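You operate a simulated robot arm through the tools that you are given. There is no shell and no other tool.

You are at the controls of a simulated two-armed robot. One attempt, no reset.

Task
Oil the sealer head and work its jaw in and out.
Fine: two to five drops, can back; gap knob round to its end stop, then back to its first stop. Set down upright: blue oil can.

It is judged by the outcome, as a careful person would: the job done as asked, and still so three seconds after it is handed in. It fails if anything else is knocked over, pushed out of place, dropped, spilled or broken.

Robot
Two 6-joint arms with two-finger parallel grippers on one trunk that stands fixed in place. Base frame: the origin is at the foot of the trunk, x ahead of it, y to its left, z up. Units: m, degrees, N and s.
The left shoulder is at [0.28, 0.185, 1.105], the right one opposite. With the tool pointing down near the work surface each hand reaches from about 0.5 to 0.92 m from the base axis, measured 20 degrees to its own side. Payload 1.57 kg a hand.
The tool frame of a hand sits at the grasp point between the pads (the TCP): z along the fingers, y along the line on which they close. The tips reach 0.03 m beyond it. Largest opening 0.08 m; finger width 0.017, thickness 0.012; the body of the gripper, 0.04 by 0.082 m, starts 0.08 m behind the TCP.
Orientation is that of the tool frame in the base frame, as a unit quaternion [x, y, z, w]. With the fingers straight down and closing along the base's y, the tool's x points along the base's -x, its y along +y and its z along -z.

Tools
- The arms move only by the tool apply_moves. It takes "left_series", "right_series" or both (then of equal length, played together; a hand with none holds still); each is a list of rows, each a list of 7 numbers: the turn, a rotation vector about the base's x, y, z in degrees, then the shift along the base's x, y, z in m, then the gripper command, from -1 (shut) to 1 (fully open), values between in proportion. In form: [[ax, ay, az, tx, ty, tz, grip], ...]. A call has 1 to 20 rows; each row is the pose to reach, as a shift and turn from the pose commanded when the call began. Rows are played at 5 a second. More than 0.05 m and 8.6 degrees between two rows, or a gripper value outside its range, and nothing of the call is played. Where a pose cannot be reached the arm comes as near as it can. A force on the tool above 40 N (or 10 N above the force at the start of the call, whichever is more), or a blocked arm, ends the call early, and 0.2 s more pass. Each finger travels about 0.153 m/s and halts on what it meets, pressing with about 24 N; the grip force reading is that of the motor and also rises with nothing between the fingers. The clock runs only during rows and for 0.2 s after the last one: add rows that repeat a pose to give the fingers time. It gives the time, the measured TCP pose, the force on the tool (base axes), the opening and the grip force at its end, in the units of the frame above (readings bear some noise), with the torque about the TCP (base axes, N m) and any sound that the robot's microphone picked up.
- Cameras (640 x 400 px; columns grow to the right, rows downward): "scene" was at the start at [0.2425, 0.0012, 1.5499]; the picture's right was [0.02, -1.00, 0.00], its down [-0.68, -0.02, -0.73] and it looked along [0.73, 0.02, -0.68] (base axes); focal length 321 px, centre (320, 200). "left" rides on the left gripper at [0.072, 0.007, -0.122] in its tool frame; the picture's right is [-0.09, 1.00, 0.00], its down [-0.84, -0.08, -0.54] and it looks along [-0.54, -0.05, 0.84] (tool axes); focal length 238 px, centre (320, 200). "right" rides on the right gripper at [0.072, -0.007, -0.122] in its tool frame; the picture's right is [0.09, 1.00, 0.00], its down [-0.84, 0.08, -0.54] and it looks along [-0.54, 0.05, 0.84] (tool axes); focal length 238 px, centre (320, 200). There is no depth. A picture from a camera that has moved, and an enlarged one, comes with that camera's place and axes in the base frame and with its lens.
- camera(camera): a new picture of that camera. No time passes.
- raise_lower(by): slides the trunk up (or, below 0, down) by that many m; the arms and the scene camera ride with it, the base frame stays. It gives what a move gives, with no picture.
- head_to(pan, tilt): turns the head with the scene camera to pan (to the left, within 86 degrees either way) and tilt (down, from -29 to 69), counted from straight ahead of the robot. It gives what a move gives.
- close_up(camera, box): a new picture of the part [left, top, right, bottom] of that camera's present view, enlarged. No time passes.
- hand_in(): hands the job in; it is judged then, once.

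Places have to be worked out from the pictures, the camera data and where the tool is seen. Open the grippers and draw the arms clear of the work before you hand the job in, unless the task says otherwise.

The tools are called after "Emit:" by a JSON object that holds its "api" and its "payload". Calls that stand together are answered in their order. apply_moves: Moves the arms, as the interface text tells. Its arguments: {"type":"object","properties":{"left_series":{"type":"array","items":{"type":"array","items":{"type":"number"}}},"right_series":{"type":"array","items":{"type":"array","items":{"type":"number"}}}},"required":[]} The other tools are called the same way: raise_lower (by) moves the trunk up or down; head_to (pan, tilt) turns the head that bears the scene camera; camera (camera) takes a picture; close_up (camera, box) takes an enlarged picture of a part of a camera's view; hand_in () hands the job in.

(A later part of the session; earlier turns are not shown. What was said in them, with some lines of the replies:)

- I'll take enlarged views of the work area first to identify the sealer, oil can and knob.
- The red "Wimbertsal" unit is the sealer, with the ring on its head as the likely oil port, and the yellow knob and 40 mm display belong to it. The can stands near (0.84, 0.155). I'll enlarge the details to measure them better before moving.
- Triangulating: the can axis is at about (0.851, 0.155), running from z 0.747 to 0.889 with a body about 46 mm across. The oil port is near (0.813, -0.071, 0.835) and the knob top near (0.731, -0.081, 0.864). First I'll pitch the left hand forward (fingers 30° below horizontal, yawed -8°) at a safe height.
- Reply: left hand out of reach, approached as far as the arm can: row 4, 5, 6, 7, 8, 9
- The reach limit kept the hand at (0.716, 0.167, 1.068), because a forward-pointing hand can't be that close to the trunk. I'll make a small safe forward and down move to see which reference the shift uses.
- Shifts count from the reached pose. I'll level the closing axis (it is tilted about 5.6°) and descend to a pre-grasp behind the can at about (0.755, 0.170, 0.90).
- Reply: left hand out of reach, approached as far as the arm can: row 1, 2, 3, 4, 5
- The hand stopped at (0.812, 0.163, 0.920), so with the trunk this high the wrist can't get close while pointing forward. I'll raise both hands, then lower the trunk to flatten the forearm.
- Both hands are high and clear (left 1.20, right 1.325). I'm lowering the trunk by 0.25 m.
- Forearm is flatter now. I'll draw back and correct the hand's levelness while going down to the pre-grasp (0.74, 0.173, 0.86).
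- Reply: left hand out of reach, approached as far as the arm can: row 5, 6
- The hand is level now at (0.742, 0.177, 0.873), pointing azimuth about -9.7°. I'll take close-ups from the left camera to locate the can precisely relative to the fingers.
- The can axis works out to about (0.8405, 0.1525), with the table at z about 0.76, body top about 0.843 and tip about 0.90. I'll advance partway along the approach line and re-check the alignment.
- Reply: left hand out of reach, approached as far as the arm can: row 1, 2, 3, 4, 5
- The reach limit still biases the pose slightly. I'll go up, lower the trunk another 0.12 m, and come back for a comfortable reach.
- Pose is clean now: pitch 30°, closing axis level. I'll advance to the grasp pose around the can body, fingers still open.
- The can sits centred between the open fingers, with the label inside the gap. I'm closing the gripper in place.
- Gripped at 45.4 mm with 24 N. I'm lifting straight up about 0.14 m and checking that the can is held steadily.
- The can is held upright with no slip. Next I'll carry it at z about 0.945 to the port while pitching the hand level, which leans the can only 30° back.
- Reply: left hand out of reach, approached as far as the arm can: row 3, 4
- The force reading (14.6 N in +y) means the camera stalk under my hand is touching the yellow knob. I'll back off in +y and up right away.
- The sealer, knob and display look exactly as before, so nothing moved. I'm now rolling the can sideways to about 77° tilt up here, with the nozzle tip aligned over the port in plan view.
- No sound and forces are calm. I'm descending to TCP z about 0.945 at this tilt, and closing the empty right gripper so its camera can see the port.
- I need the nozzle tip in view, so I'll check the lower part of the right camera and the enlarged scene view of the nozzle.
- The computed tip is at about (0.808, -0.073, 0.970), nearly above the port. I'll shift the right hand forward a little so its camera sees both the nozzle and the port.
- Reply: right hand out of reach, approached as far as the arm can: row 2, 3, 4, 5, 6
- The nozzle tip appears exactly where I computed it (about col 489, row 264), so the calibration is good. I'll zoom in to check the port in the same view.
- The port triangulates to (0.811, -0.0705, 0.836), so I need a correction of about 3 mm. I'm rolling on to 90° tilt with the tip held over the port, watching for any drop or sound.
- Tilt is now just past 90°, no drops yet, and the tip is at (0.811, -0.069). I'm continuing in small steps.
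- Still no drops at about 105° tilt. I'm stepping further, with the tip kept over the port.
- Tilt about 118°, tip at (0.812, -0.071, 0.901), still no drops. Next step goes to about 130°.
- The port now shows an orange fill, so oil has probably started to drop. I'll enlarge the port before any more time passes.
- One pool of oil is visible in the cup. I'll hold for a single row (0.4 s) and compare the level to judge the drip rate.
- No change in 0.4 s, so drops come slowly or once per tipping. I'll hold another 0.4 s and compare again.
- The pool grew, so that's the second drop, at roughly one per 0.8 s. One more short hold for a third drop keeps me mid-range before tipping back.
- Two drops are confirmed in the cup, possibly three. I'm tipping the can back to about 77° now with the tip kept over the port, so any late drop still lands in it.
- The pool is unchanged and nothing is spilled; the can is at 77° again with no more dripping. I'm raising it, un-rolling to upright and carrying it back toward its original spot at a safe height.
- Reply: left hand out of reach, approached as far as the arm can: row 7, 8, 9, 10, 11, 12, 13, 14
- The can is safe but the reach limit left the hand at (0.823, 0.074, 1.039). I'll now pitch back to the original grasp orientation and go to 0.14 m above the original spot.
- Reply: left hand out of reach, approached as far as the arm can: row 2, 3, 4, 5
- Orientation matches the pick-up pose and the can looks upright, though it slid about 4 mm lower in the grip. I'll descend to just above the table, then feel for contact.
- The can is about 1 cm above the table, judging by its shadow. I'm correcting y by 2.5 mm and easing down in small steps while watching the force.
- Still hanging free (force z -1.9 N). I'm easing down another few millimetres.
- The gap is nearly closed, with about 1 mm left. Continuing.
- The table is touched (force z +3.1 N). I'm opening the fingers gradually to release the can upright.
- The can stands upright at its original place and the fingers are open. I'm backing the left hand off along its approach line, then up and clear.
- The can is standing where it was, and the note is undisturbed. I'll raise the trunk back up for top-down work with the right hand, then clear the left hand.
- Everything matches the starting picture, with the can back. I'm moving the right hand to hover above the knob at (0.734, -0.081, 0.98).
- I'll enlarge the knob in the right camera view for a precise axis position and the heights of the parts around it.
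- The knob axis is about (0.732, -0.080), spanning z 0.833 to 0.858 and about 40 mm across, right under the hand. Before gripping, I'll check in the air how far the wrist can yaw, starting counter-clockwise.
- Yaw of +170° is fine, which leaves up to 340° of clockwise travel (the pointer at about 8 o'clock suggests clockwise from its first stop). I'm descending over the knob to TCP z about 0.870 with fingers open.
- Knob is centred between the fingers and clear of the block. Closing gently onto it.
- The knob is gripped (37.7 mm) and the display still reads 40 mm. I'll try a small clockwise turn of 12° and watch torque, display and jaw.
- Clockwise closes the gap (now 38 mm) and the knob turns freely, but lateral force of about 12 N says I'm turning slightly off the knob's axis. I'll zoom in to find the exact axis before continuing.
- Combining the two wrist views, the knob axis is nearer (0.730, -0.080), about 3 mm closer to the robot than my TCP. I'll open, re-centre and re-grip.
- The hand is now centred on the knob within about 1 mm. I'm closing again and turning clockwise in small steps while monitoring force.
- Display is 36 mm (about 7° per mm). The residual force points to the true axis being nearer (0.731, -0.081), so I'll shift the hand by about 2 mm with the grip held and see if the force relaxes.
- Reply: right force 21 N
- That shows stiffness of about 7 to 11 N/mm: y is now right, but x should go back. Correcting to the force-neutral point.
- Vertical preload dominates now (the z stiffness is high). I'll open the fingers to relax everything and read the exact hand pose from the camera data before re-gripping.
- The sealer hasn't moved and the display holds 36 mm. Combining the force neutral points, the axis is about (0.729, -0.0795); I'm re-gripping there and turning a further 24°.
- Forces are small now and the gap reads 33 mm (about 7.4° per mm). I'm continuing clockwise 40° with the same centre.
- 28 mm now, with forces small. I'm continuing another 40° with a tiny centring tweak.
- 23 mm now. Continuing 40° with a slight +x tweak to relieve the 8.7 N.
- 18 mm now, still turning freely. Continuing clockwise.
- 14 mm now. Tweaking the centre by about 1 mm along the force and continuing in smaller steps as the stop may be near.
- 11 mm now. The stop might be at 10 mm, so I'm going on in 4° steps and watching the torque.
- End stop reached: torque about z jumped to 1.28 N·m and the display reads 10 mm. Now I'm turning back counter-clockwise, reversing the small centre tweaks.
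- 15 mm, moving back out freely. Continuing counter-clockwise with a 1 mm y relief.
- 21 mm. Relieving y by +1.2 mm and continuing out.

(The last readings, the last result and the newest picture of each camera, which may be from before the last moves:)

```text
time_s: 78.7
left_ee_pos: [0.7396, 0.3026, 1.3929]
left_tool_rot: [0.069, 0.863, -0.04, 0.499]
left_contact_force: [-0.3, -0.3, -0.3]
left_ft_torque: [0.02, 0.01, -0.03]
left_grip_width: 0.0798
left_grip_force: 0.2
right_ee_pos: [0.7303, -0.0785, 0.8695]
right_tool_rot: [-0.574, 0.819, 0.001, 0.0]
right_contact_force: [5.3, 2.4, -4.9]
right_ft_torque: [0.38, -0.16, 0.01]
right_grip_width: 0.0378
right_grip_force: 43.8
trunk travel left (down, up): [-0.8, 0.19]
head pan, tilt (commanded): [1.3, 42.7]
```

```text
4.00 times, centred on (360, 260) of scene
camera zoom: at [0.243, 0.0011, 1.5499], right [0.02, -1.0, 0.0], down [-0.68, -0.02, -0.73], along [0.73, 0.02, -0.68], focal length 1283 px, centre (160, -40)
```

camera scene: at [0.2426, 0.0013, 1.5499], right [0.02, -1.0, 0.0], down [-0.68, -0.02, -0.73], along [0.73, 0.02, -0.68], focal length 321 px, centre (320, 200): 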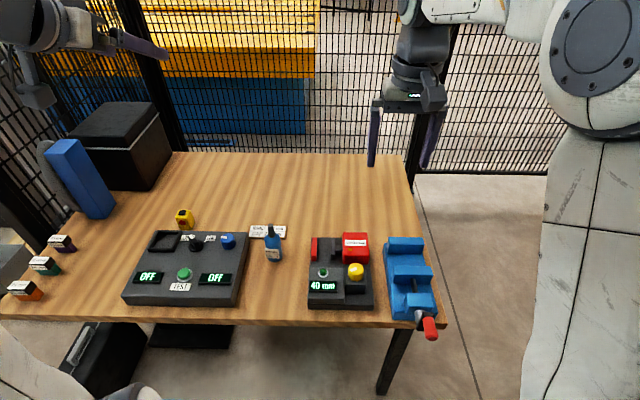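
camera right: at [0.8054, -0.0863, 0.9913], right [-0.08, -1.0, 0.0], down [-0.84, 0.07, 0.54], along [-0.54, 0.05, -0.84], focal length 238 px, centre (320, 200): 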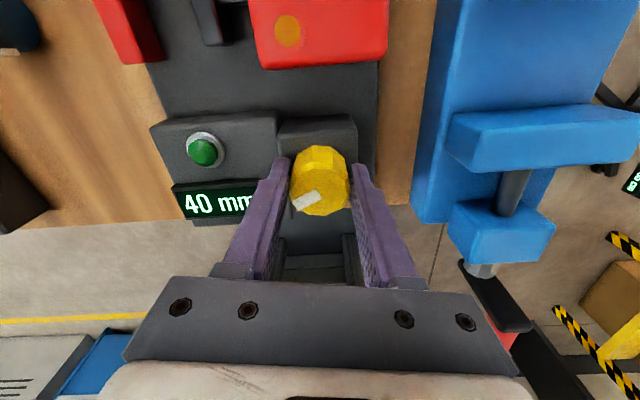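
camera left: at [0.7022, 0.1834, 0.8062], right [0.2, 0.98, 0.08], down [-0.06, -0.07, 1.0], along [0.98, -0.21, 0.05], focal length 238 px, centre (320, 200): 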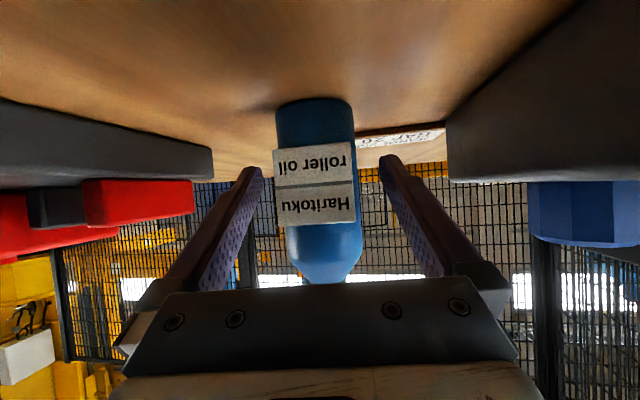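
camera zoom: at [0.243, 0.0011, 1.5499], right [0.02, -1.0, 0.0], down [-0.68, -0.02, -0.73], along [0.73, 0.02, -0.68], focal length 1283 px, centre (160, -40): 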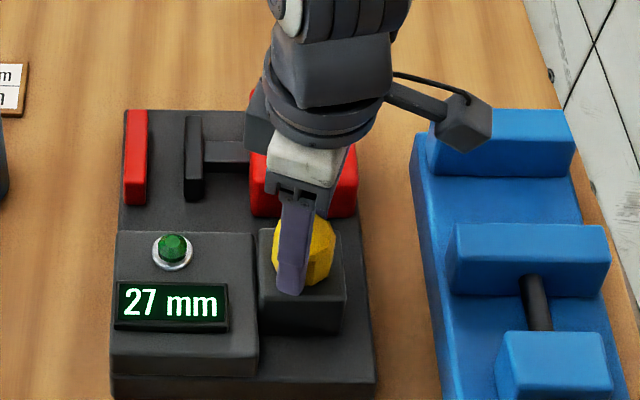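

27 mm with small forces. Continuing another 48° counter-clockwise.

Emit:
{"api": "apply_moves", "payload": {"right_series": [[0, 0, 8, 0.0002, 0.0002, 0, -1], [0, 0, 16, 0.0003, 0.0002, 0, -1], [0, 0, 24, 0.0003, 0.0002, 0, -1], [0, 0, 32, 0.0003, 0.0002, 0, -1], [0, 0, 40, 0.0003, 0.0002, 0, -1], [0, 0, 48, 0.0003, 0.0002, 0, -1], [0, 0, 48, 0.0003, 0.0002, 0, -1]]}}

Emit:
{"api": "close_up", "payload": {"camera": "scene", "box": [300, 210, 420, 310]}}

```text
time_s: 80.3
left_ee_pos: [0.7408, 0.3027, 1.3932]
left_tool_rot: [0.07, 0.862, -0.04, 0.5]
left_contact_force: [-0.2, 0.0, -0.1]
left_ft_torque: [-0.01, -0.02, 0.03]
left_grip_width: 0.0798
left_grip_force: 0.0
right_ee_pos: [0.73, -0.0805, 0.8701]
right_tool_rot: [0.858, -0.514, -0.001, -0.001]
right_contact_force: [0.2, 1.0, -5.2]
right_ft_torque: [-0.46, -0.13, -0.01]
right_grip_width: 0.038
right_grip_force: 43.9
trunk travel left (down, up): [-0.8, 0.19]
head pan, tilt (commanded): [1.3, 42.7]
```

```text
4.00 times, centred on (360, 260) of scene
camera zoom: at [0.2427, 0.0011, 1.5499], right [0.02, -1.0, 0.0], down [-0.68, -0.02, -0.73], along [0.73, 0.02, -0.68], focal length 1283 px, centre (160, -40)
```

zoom: 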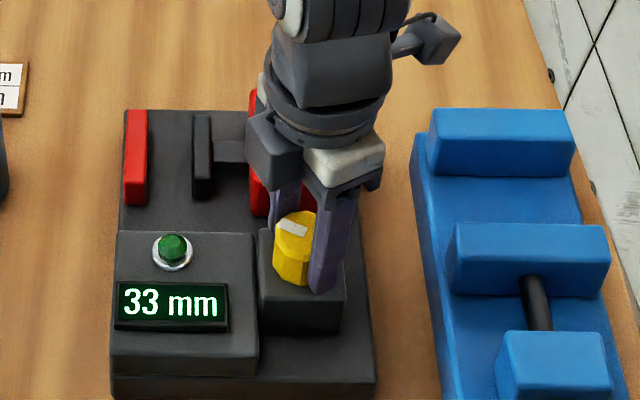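

33 mm now. Going another 40°, then I'll feel for the first stop in small steps.

Emit:
{"api": "apply_moves", "payload": {"right_series": [[0, 0, 8, 0, 0, 0, -1], [0, 0, 16, 0, 0, 0, -1], [0, 0, 24, 0, 0, 0, -1], [0, 0, 32, 0, 0, 0, -1], [0, 0, 40, 0, 0, 0, -1], [0, 0, 40, 0, 0, 0, -1]]}}

Emit:
{"api": "close_up", "payload": {"camera": "scene", "box": [300, 210, 420, 310]}}

```text
time_s: 81.7
left_ee_pos: [0.7389, 0.3028, 1.3939]
left_tool_rot: [0.069, 0.863, -0.039, 0.499]
left_contact_force: [-0.3, -0.2, 0.0]
left_ft_torque: [0.02, -0.02, 0.0]
left_grip_width: 0.08
left_grip_force: 0.1
right_ee_pos: [0.7291, -0.0802, 0.8712]
right_tool_rot: [0.982, -0.19, -0.002, -0.001]
right_contact_force: [-7.5, -5.7, 3.7]
right_ft_torque: [-0.24, 0.43, -0.02]
right_grip_width: 0.0379
right_grip_force: 43.9
trunk travel left (down, up): [-0.8, 0.19]
head pan, tilt (commanded): [1.3, 42.7]
```

```text
4.00 times, centred on (360, 260) of scene
camera zoom: at [0.242, 0.0007, 1.5501], right [0.02, -1.0, 0.0], down [-0.68, -0.02, -0.74], along [0.73, 0.02, -0.68], focal length 1283 px, centre (160, -40)
```

zoom: 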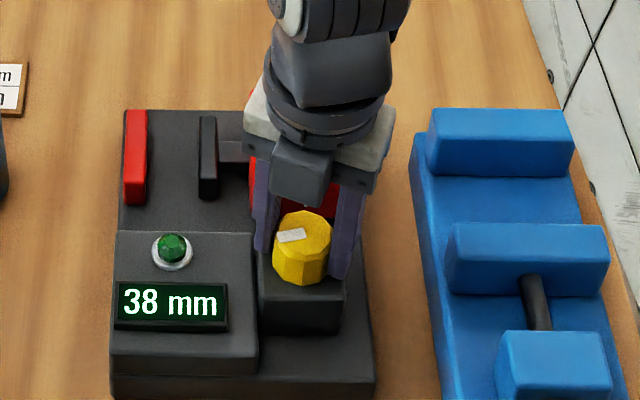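

38 mm. Now small 4° steps toward the first stop, checking torque.

Emit:
{"api": "apply_moves", "payload": {"right_series": [[0, 0, 4, -0.0004, -0.0004, 0, -1], [0, 0, 8, -0.0006, -0.0006, 0, -1], [0, 0, 12, -0.0006, -0.0006, 0, -1]]}}

Emit:
{"api": "close_up", "payload": {"camera": "scene", "box": [300, 210, 420, 310]}}

```text
time_s: 82.5
left_ee_pos: [0.7396, 0.3027, 1.3928]
left_tool_rot: [0.069, 0.863, -0.039, 0.499]
left_contact_force: [-0.1, -0.5, 0.2]
left_ft_torque: [-0.01, 0.0, 0.04]
left_grip_width: 0.0799
left_grip_force: 0.0
right_ee_pos: [0.7293, -0.0808, 0.8693]
right_tool_rot: [0.996, -0.086, -0.001, 0.0]
right_contact_force: [-5.1, -1.1, 4.2]
right_ft_torque: [0.2, 1.41, -0.01]
right_grip_width: 0.0377
right_grip_force: 43.5
trunk travel left (down, up): [-0.8, 0.19]
head pan, tilt (commanded): [1.3, 42.7]
```

```text
4.00 times, centred on (360, 260) of scene
camera zoom: at [0.2422, 0.0011, 1.55], right [0.02, -1.0, 0.0], down [-0.68, -0.02, -0.73], along [0.73, 0.02, -0.68], focal length 1283 px, centre (160, -40)
```

zoom: 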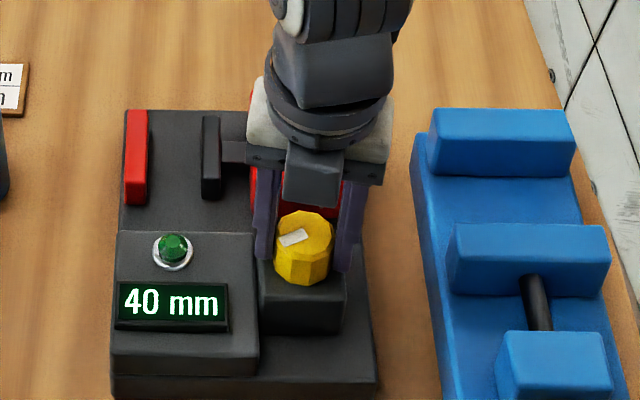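

40 mm but no stop torque yet. I'll ease further counter-clockwise a few degrees until the stop is felt.

Emit:
{"api": "apply_moves", "payload": {"right_series": [[0, 0, 2, -0.0003, 0, 0, -1], [0, 0, 4, -0.0004, 0, 0, -1], [0, 0, 6, -0.0004, 0, 0, -1]]}}

Emit:
{"api": "close_up", "payload": {"camera": "scene", "box": [300, 210, 420, 310]}}

```text
time_s: 83.3
left_ee_pos: [0.7396, 0.303, 1.3925]
left_tool_rot: [0.07, 0.863, -0.04, 0.499]
left_contact_force: [0.2, 1.0, 0.5]
left_ft_torque: [-0.02, 0.0, 0.01]
left_grip_width: 0.0799
left_grip_force: 0.1
right_ee_pos: [0.7287, -0.0797, 0.8707]
right_tool_rot: [0.999, -0.037, -0.001, -0.001]
right_contact_force: [-2.9, 0.7, -1.9]
right_ft_torque: [-0.07, 0.37, -1.18]
right_grip_width: 0.0379
right_grip_force: 43.8
trunk travel left (down, up): [-0.8, 0.19]
head pan, tilt (commanded): [1.3, 42.7]
```

```text
4.00 times, centred on (360, 260) of scene
camera zoom: at [0.2425, 0.0011, 1.5498], right [0.02, -1.0, 0.0], down [-0.68, -0.02, -0.73], along [0.73, 0.02, -0.68], focal length 1283 px, centre (160, -40)
```

zoom: 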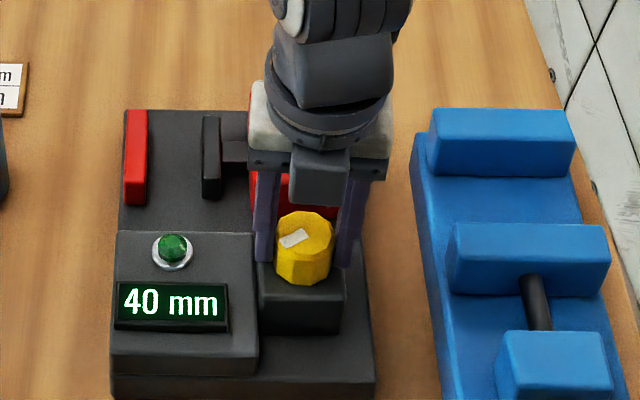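

First stop reached: torque about z is -1.18 N·m at 40 mm. I'm releasing the knob directly against the stop, opening symmetrically, and then lifting away.

Emit:
{"api": "apply_moves", "payload": {"right_series": [[0, 0, 0, 0, 0, 0, 0.5], [0, 0, 0, 0, 0, 0, 0.8], [0, 0, 0, 0, 0, 0, 0.8]]}}

Emit:
{"api": "close_up", "payload": {"camera": "scene", "box": [300, 210, 420, 310]}}

Emit:
{"api": "close_up", "payload": {"camera": "right", "box": [220, 100, 420, 260]}}

```text
time_s: 84.1
left_ee_pos: [0.7398, 0.3034, 1.3935]
left_tool_rot: [0.069, 0.863, -0.04, 0.499]
left_contact_force: [1.1, -0.5, -0.4]
left_ft_torque: [-0.02, 0.05, 0.02]
left_grip_width: 0.0799
left_grip_force: 0.0
right_ee_pos: [0.7293, -0.0799, 0.8702]
right_tool_rot: [0.999, -0.035, 0.0, 0.0]
right_contact_force: [-0.4, -0.2, -1.4]
right_ft_torque: [-0.01, 0.0, 0.01]
right_grip_width: 0.0721
right_grip_force: 0.2
trunk travel left (down, up): [-0.8, 0.19]
head pan, tilt (commanded): [1.3, 42.7]
```

```text
4.00 times, centred on (360, 260) of scene
camera zoom: at [0.2425, 0.0011, 1.5499], right [0.02, -1.0, 0.0], down [-0.68, -0.02, -0.73], along [0.73, 0.02, -0.68], focal length 1283 px, centre (160, -40)
```

zoom: 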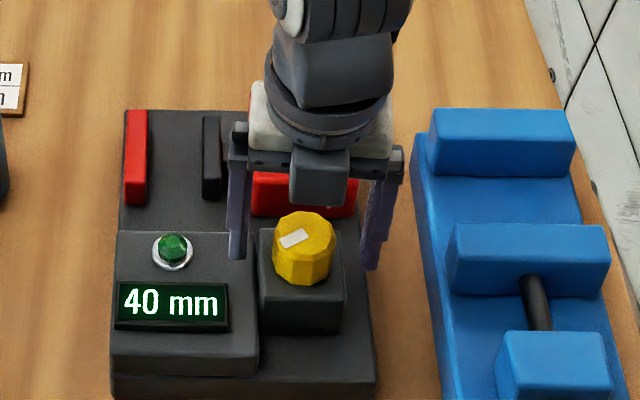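

```text
2.50 times, centred on (320, 180) of right
camera zoom: at [0.8018, -0.0782, 0.992], right [0.02, -1.0, 0.0], down [-0.84, -0.02, 0.54], along [-0.54, -0.01, -0.84], focal length 596 px, centre (320, 250)
```

zoom: 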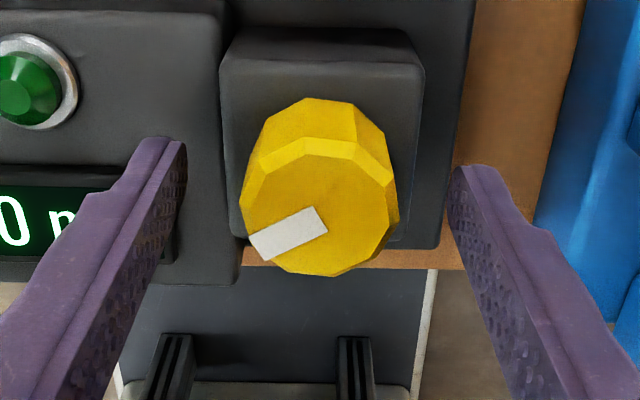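

The knob sits at its first stop (40 mm) with the fingers clear on both sides. I'm lifting the right hand straight up and away.

Emit:
{"api": "apply_moves", "payload": {"right_series": [[0, 0, 0, 0, 0, 0.02, 0.8], [0, 0, 0, 0, 0, 0.05, 1], [0, 0, 0, 0, 0, 0.09, 1], [0, 0, 0, 0, 0, 0.13, 1], [0, 0, 0, 0, 0, 0.17, 1], [0, 0, 0, 0, 0, 0.21, 1], [0, 0, 0, -0.01, -0.03, 0.25, 1], [0, 0, 0, -0.02, -0.06, 0.29, 1], [0, 0, 0, -0.03, -0.1, 0.32, 1], [0, 0, 0, -0.04, -0.14, 0.34, 1], [0, 0, 0, -0.04, -0.14, 0.34, 1]]}}

Emit:
{"api": "camera", "payload": {"camera": "scene"}}

Emit:
{"api": "close_up", "payload": {"camera": "scene", "box": [290, 220, 450, 320]}}

Emit:
{"api": "close_up", "payload": {"camera": "scene", "box": [246, 217, 310, 267]}}

Emit:
{"api": "close_up", "payload": {"camera": "scene", "box": [335, 228, 375, 253]}}

```text
refused: row 7 steps farther than a row can; nothing moved
```

```text
taken
camera scene: at [0.2425, 0.0011, 1.5499], right [0.02, -1.0, 0.0], down [-0.68, -0.02, -0.73], along [0.73, 0.02, -0.68], focal length 321 px, centre (320, 200)
```

scene: 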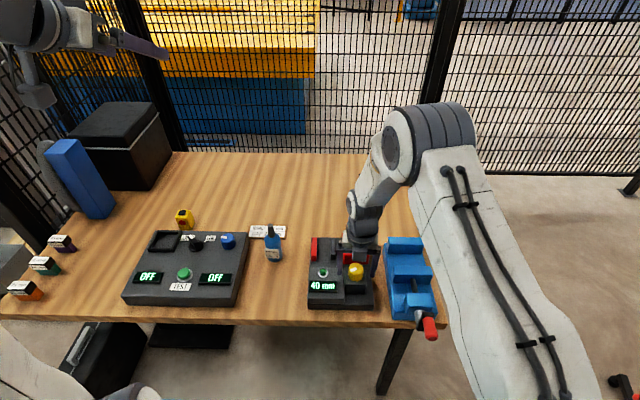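

```text
4.00 times, centred on (370, 270) of scene
camera zoom: at [0.2425, 0.0011, 1.5499], right [0.02, -1.0, 0.0], down [-0.68, -0.02, -0.73], along [0.73, 0.02, -0.68], focal length 1283 px, centre (120, -80)
```

zoom: 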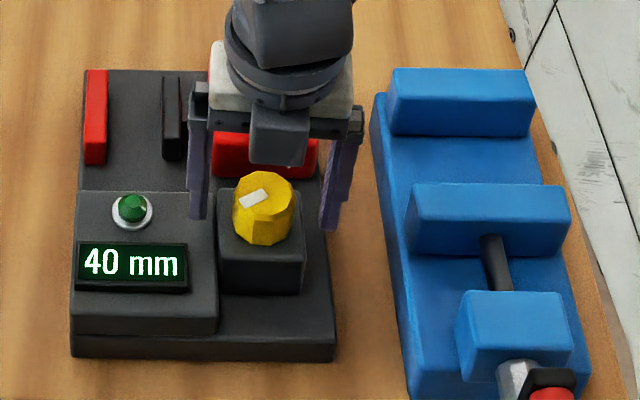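

```text
8.00 times, centred on (278, 242) of scene
camera zoom: at [0.2425, 0.0011, 1.5499], right [0.02, -1.0, 0.0], down [-0.68, -0.02, -0.73], along [0.73, 0.02, -0.68], focal length 2566 px, centre (656, -136)
```

zoom: 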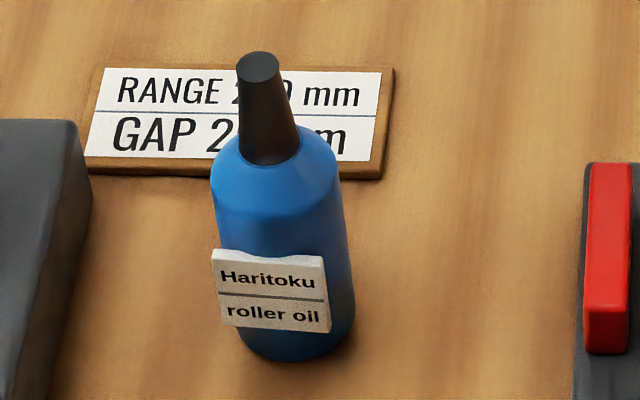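

```text
16.00 times, centred on (355, 240) of scene
camera zoom: at [0.2425, 0.0011, 1.5499], right [0.02, -1.0, 0.0], down [-0.68, -0.02, -0.73], along [0.73, 0.02, -0.68], focal length 5131 px, centre (-240, -448)
```

zoom: 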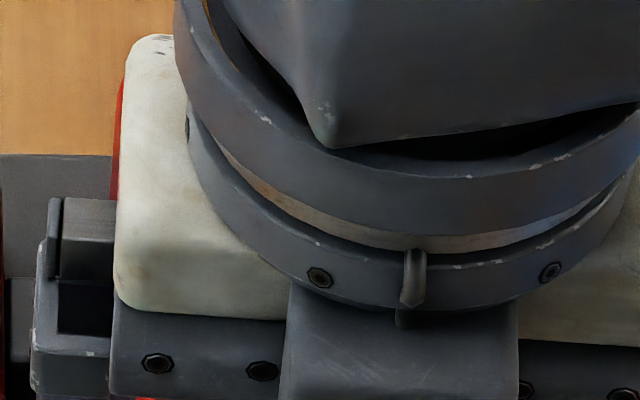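

That call was refused (a step was slightly too long), so nothing moved. The can matches its original picture within about 1 mm; I'm repeating the lift with shorter steps.

Emit:
{"api": "apply_moves", "payload": {"right_series": [[0, 0, 0, 0, 0, 0.015, 0.8], [0, 0, 0, 0, 0, 0.04, 0.8], [0, 0, 0, 0, 0, 0.075, 1], [0, 0, 0, 0, 0, 0.11, 1], [0, 0, 0, 0, 0, 0.145, 1], [0, 0, 0, 0, 0, 0.18, 1], [0, 0, 0, 0, 0, 0.215, 1], [0, 0, 0, -0.01, -0.02, 0.245, 1], [0, 0, 0, -0.02, -0.05, 0.27, 1], [0, 0, 0, -0.03, -0.08, 0.295, 1], [0, 0, 0, -0.04, -0.11, 0.315, 1], [0, 0, 0, -0.05, -0.14, 0.33, 1], [0, 0, 0, -0.05, -0.14, 0.33, 1]]}}

Emit:
{"api": "camera", "payload": {"camera": "scene"}}

Emit:
{"api": "close_up", "payload": {"camera": "scene", "box": [290, 220, 450, 320]}}

Emit:
{"api": "close_up", "payload": {"camera": "scene", "box": [335, 228, 375, 253]}}

```text
time_s: 86.9
left_ee_pos: [0.7389, 0.303, 1.3924]
left_tool_rot: [0.069, 0.863, -0.039, 0.499]
left_contact_force: [0.3, 0.0, -0.2]
left_ft_torque: [0.01, -0.03, 0.01]
left_grip_width: 0.0801
left_grip_force: 0.0
right_ee_pos: [0.6778, -0.1784, 1.1967]
right_tool_rot: [0.999, -0.046, 0.0, 0.01]
right_contact_force: [-0.5, -1.3, -0.1]
right_ft_torque: [-0.01, 0.01, 0.0]
right_grip_width: 0.08
right_grip_force: 0.1
right hand out of reach, approached as far as the arm can: row 11, 12, 13
trunk travel left (down, up): [-0.8, 0.19]
head pan, tilt (commanded): [1.3, 42.7]
```

```text
taken
camera scene: at [0.2423, 0.0009, 1.5499], right [0.02, -1.0, 0.0], down [-0.68, -0.02, -0.73], along [0.73, 0.02, -0.68], focal length 321 px, centre (320, 200)
```

scene: 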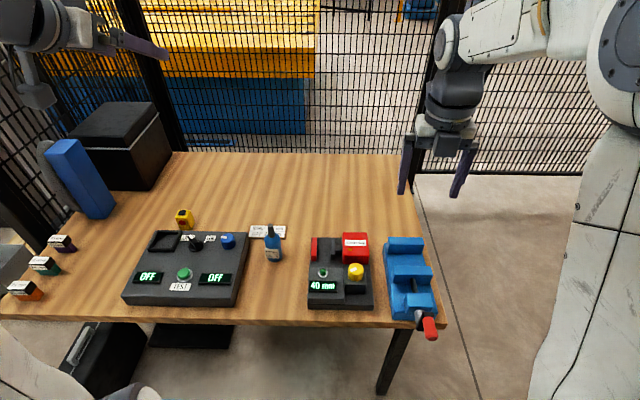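

```text
4.00 times, centred on (370, 270) of scene
camera zoom: at [0.2423, 0.0009, 1.5499], right [0.02, -1.0, 0.0], down [-0.68, -0.02, -0.73], along [0.73, 0.02, -0.68], focal length 1283 px, centre (120, -80)
```

zoom: 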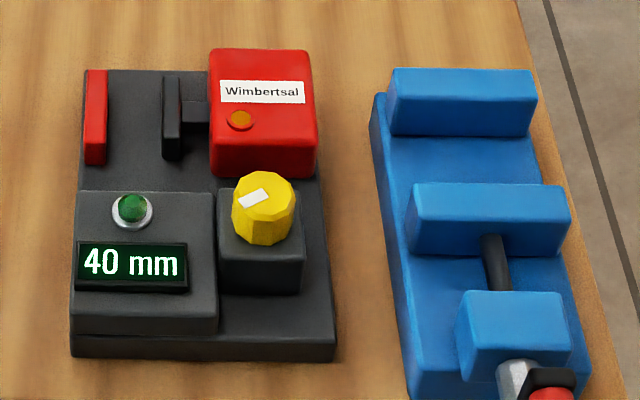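

```text
16.00 times, centred on (355, 240) of scene
camera zoom: at [0.2423, 0.0009, 1.5499], right [0.02, -1.0, 0.0], down [-0.68, -0.02, -0.73], along [0.73, 0.02, -0.68], focal length 5131 px, centre (-240, -448)
```

zoom: 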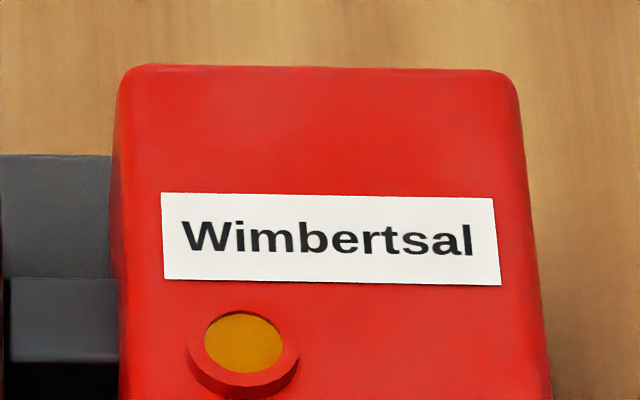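

Everything checks out: oil sits in the cup, the gap display reads 40 mm at the first stop, and the sealer, vise, note and console are unmoved. The can stands upright in its place, and both grippers are open and well clear, so I'm handing in.

Emit:
{"api": "hand_in", "payload": {}}

```text
The job is handed in.
```

I oiled the sealer head, worked its jaw in and out, and handed the job in. The result hasn't been reported back.

- **Oil:** I saw two drops land in the head's oil cup. The cup looked full after that, so a third or fourth could have gone in unseen. By the drip timing the count stays within your two to five. Nothing spilled.
- **Can:** The blue oil can is back upright, within about a millimetre of where it stood.
- **Jaw:** I turned the gap knob clockwise to its end stop at 10 mm. I then turned it back to its first stop at 40 mm, where it was at the start. I felt a firm stop at each end.
- **Contact:** While carrying the can, the left hand's camera mount pressed against the yellow knob at about 15 N. I backed off at once, and the pictures showed nothing had moved.

At hand-in both grippers were open and both arms clear of the table, and everything else was where it started.
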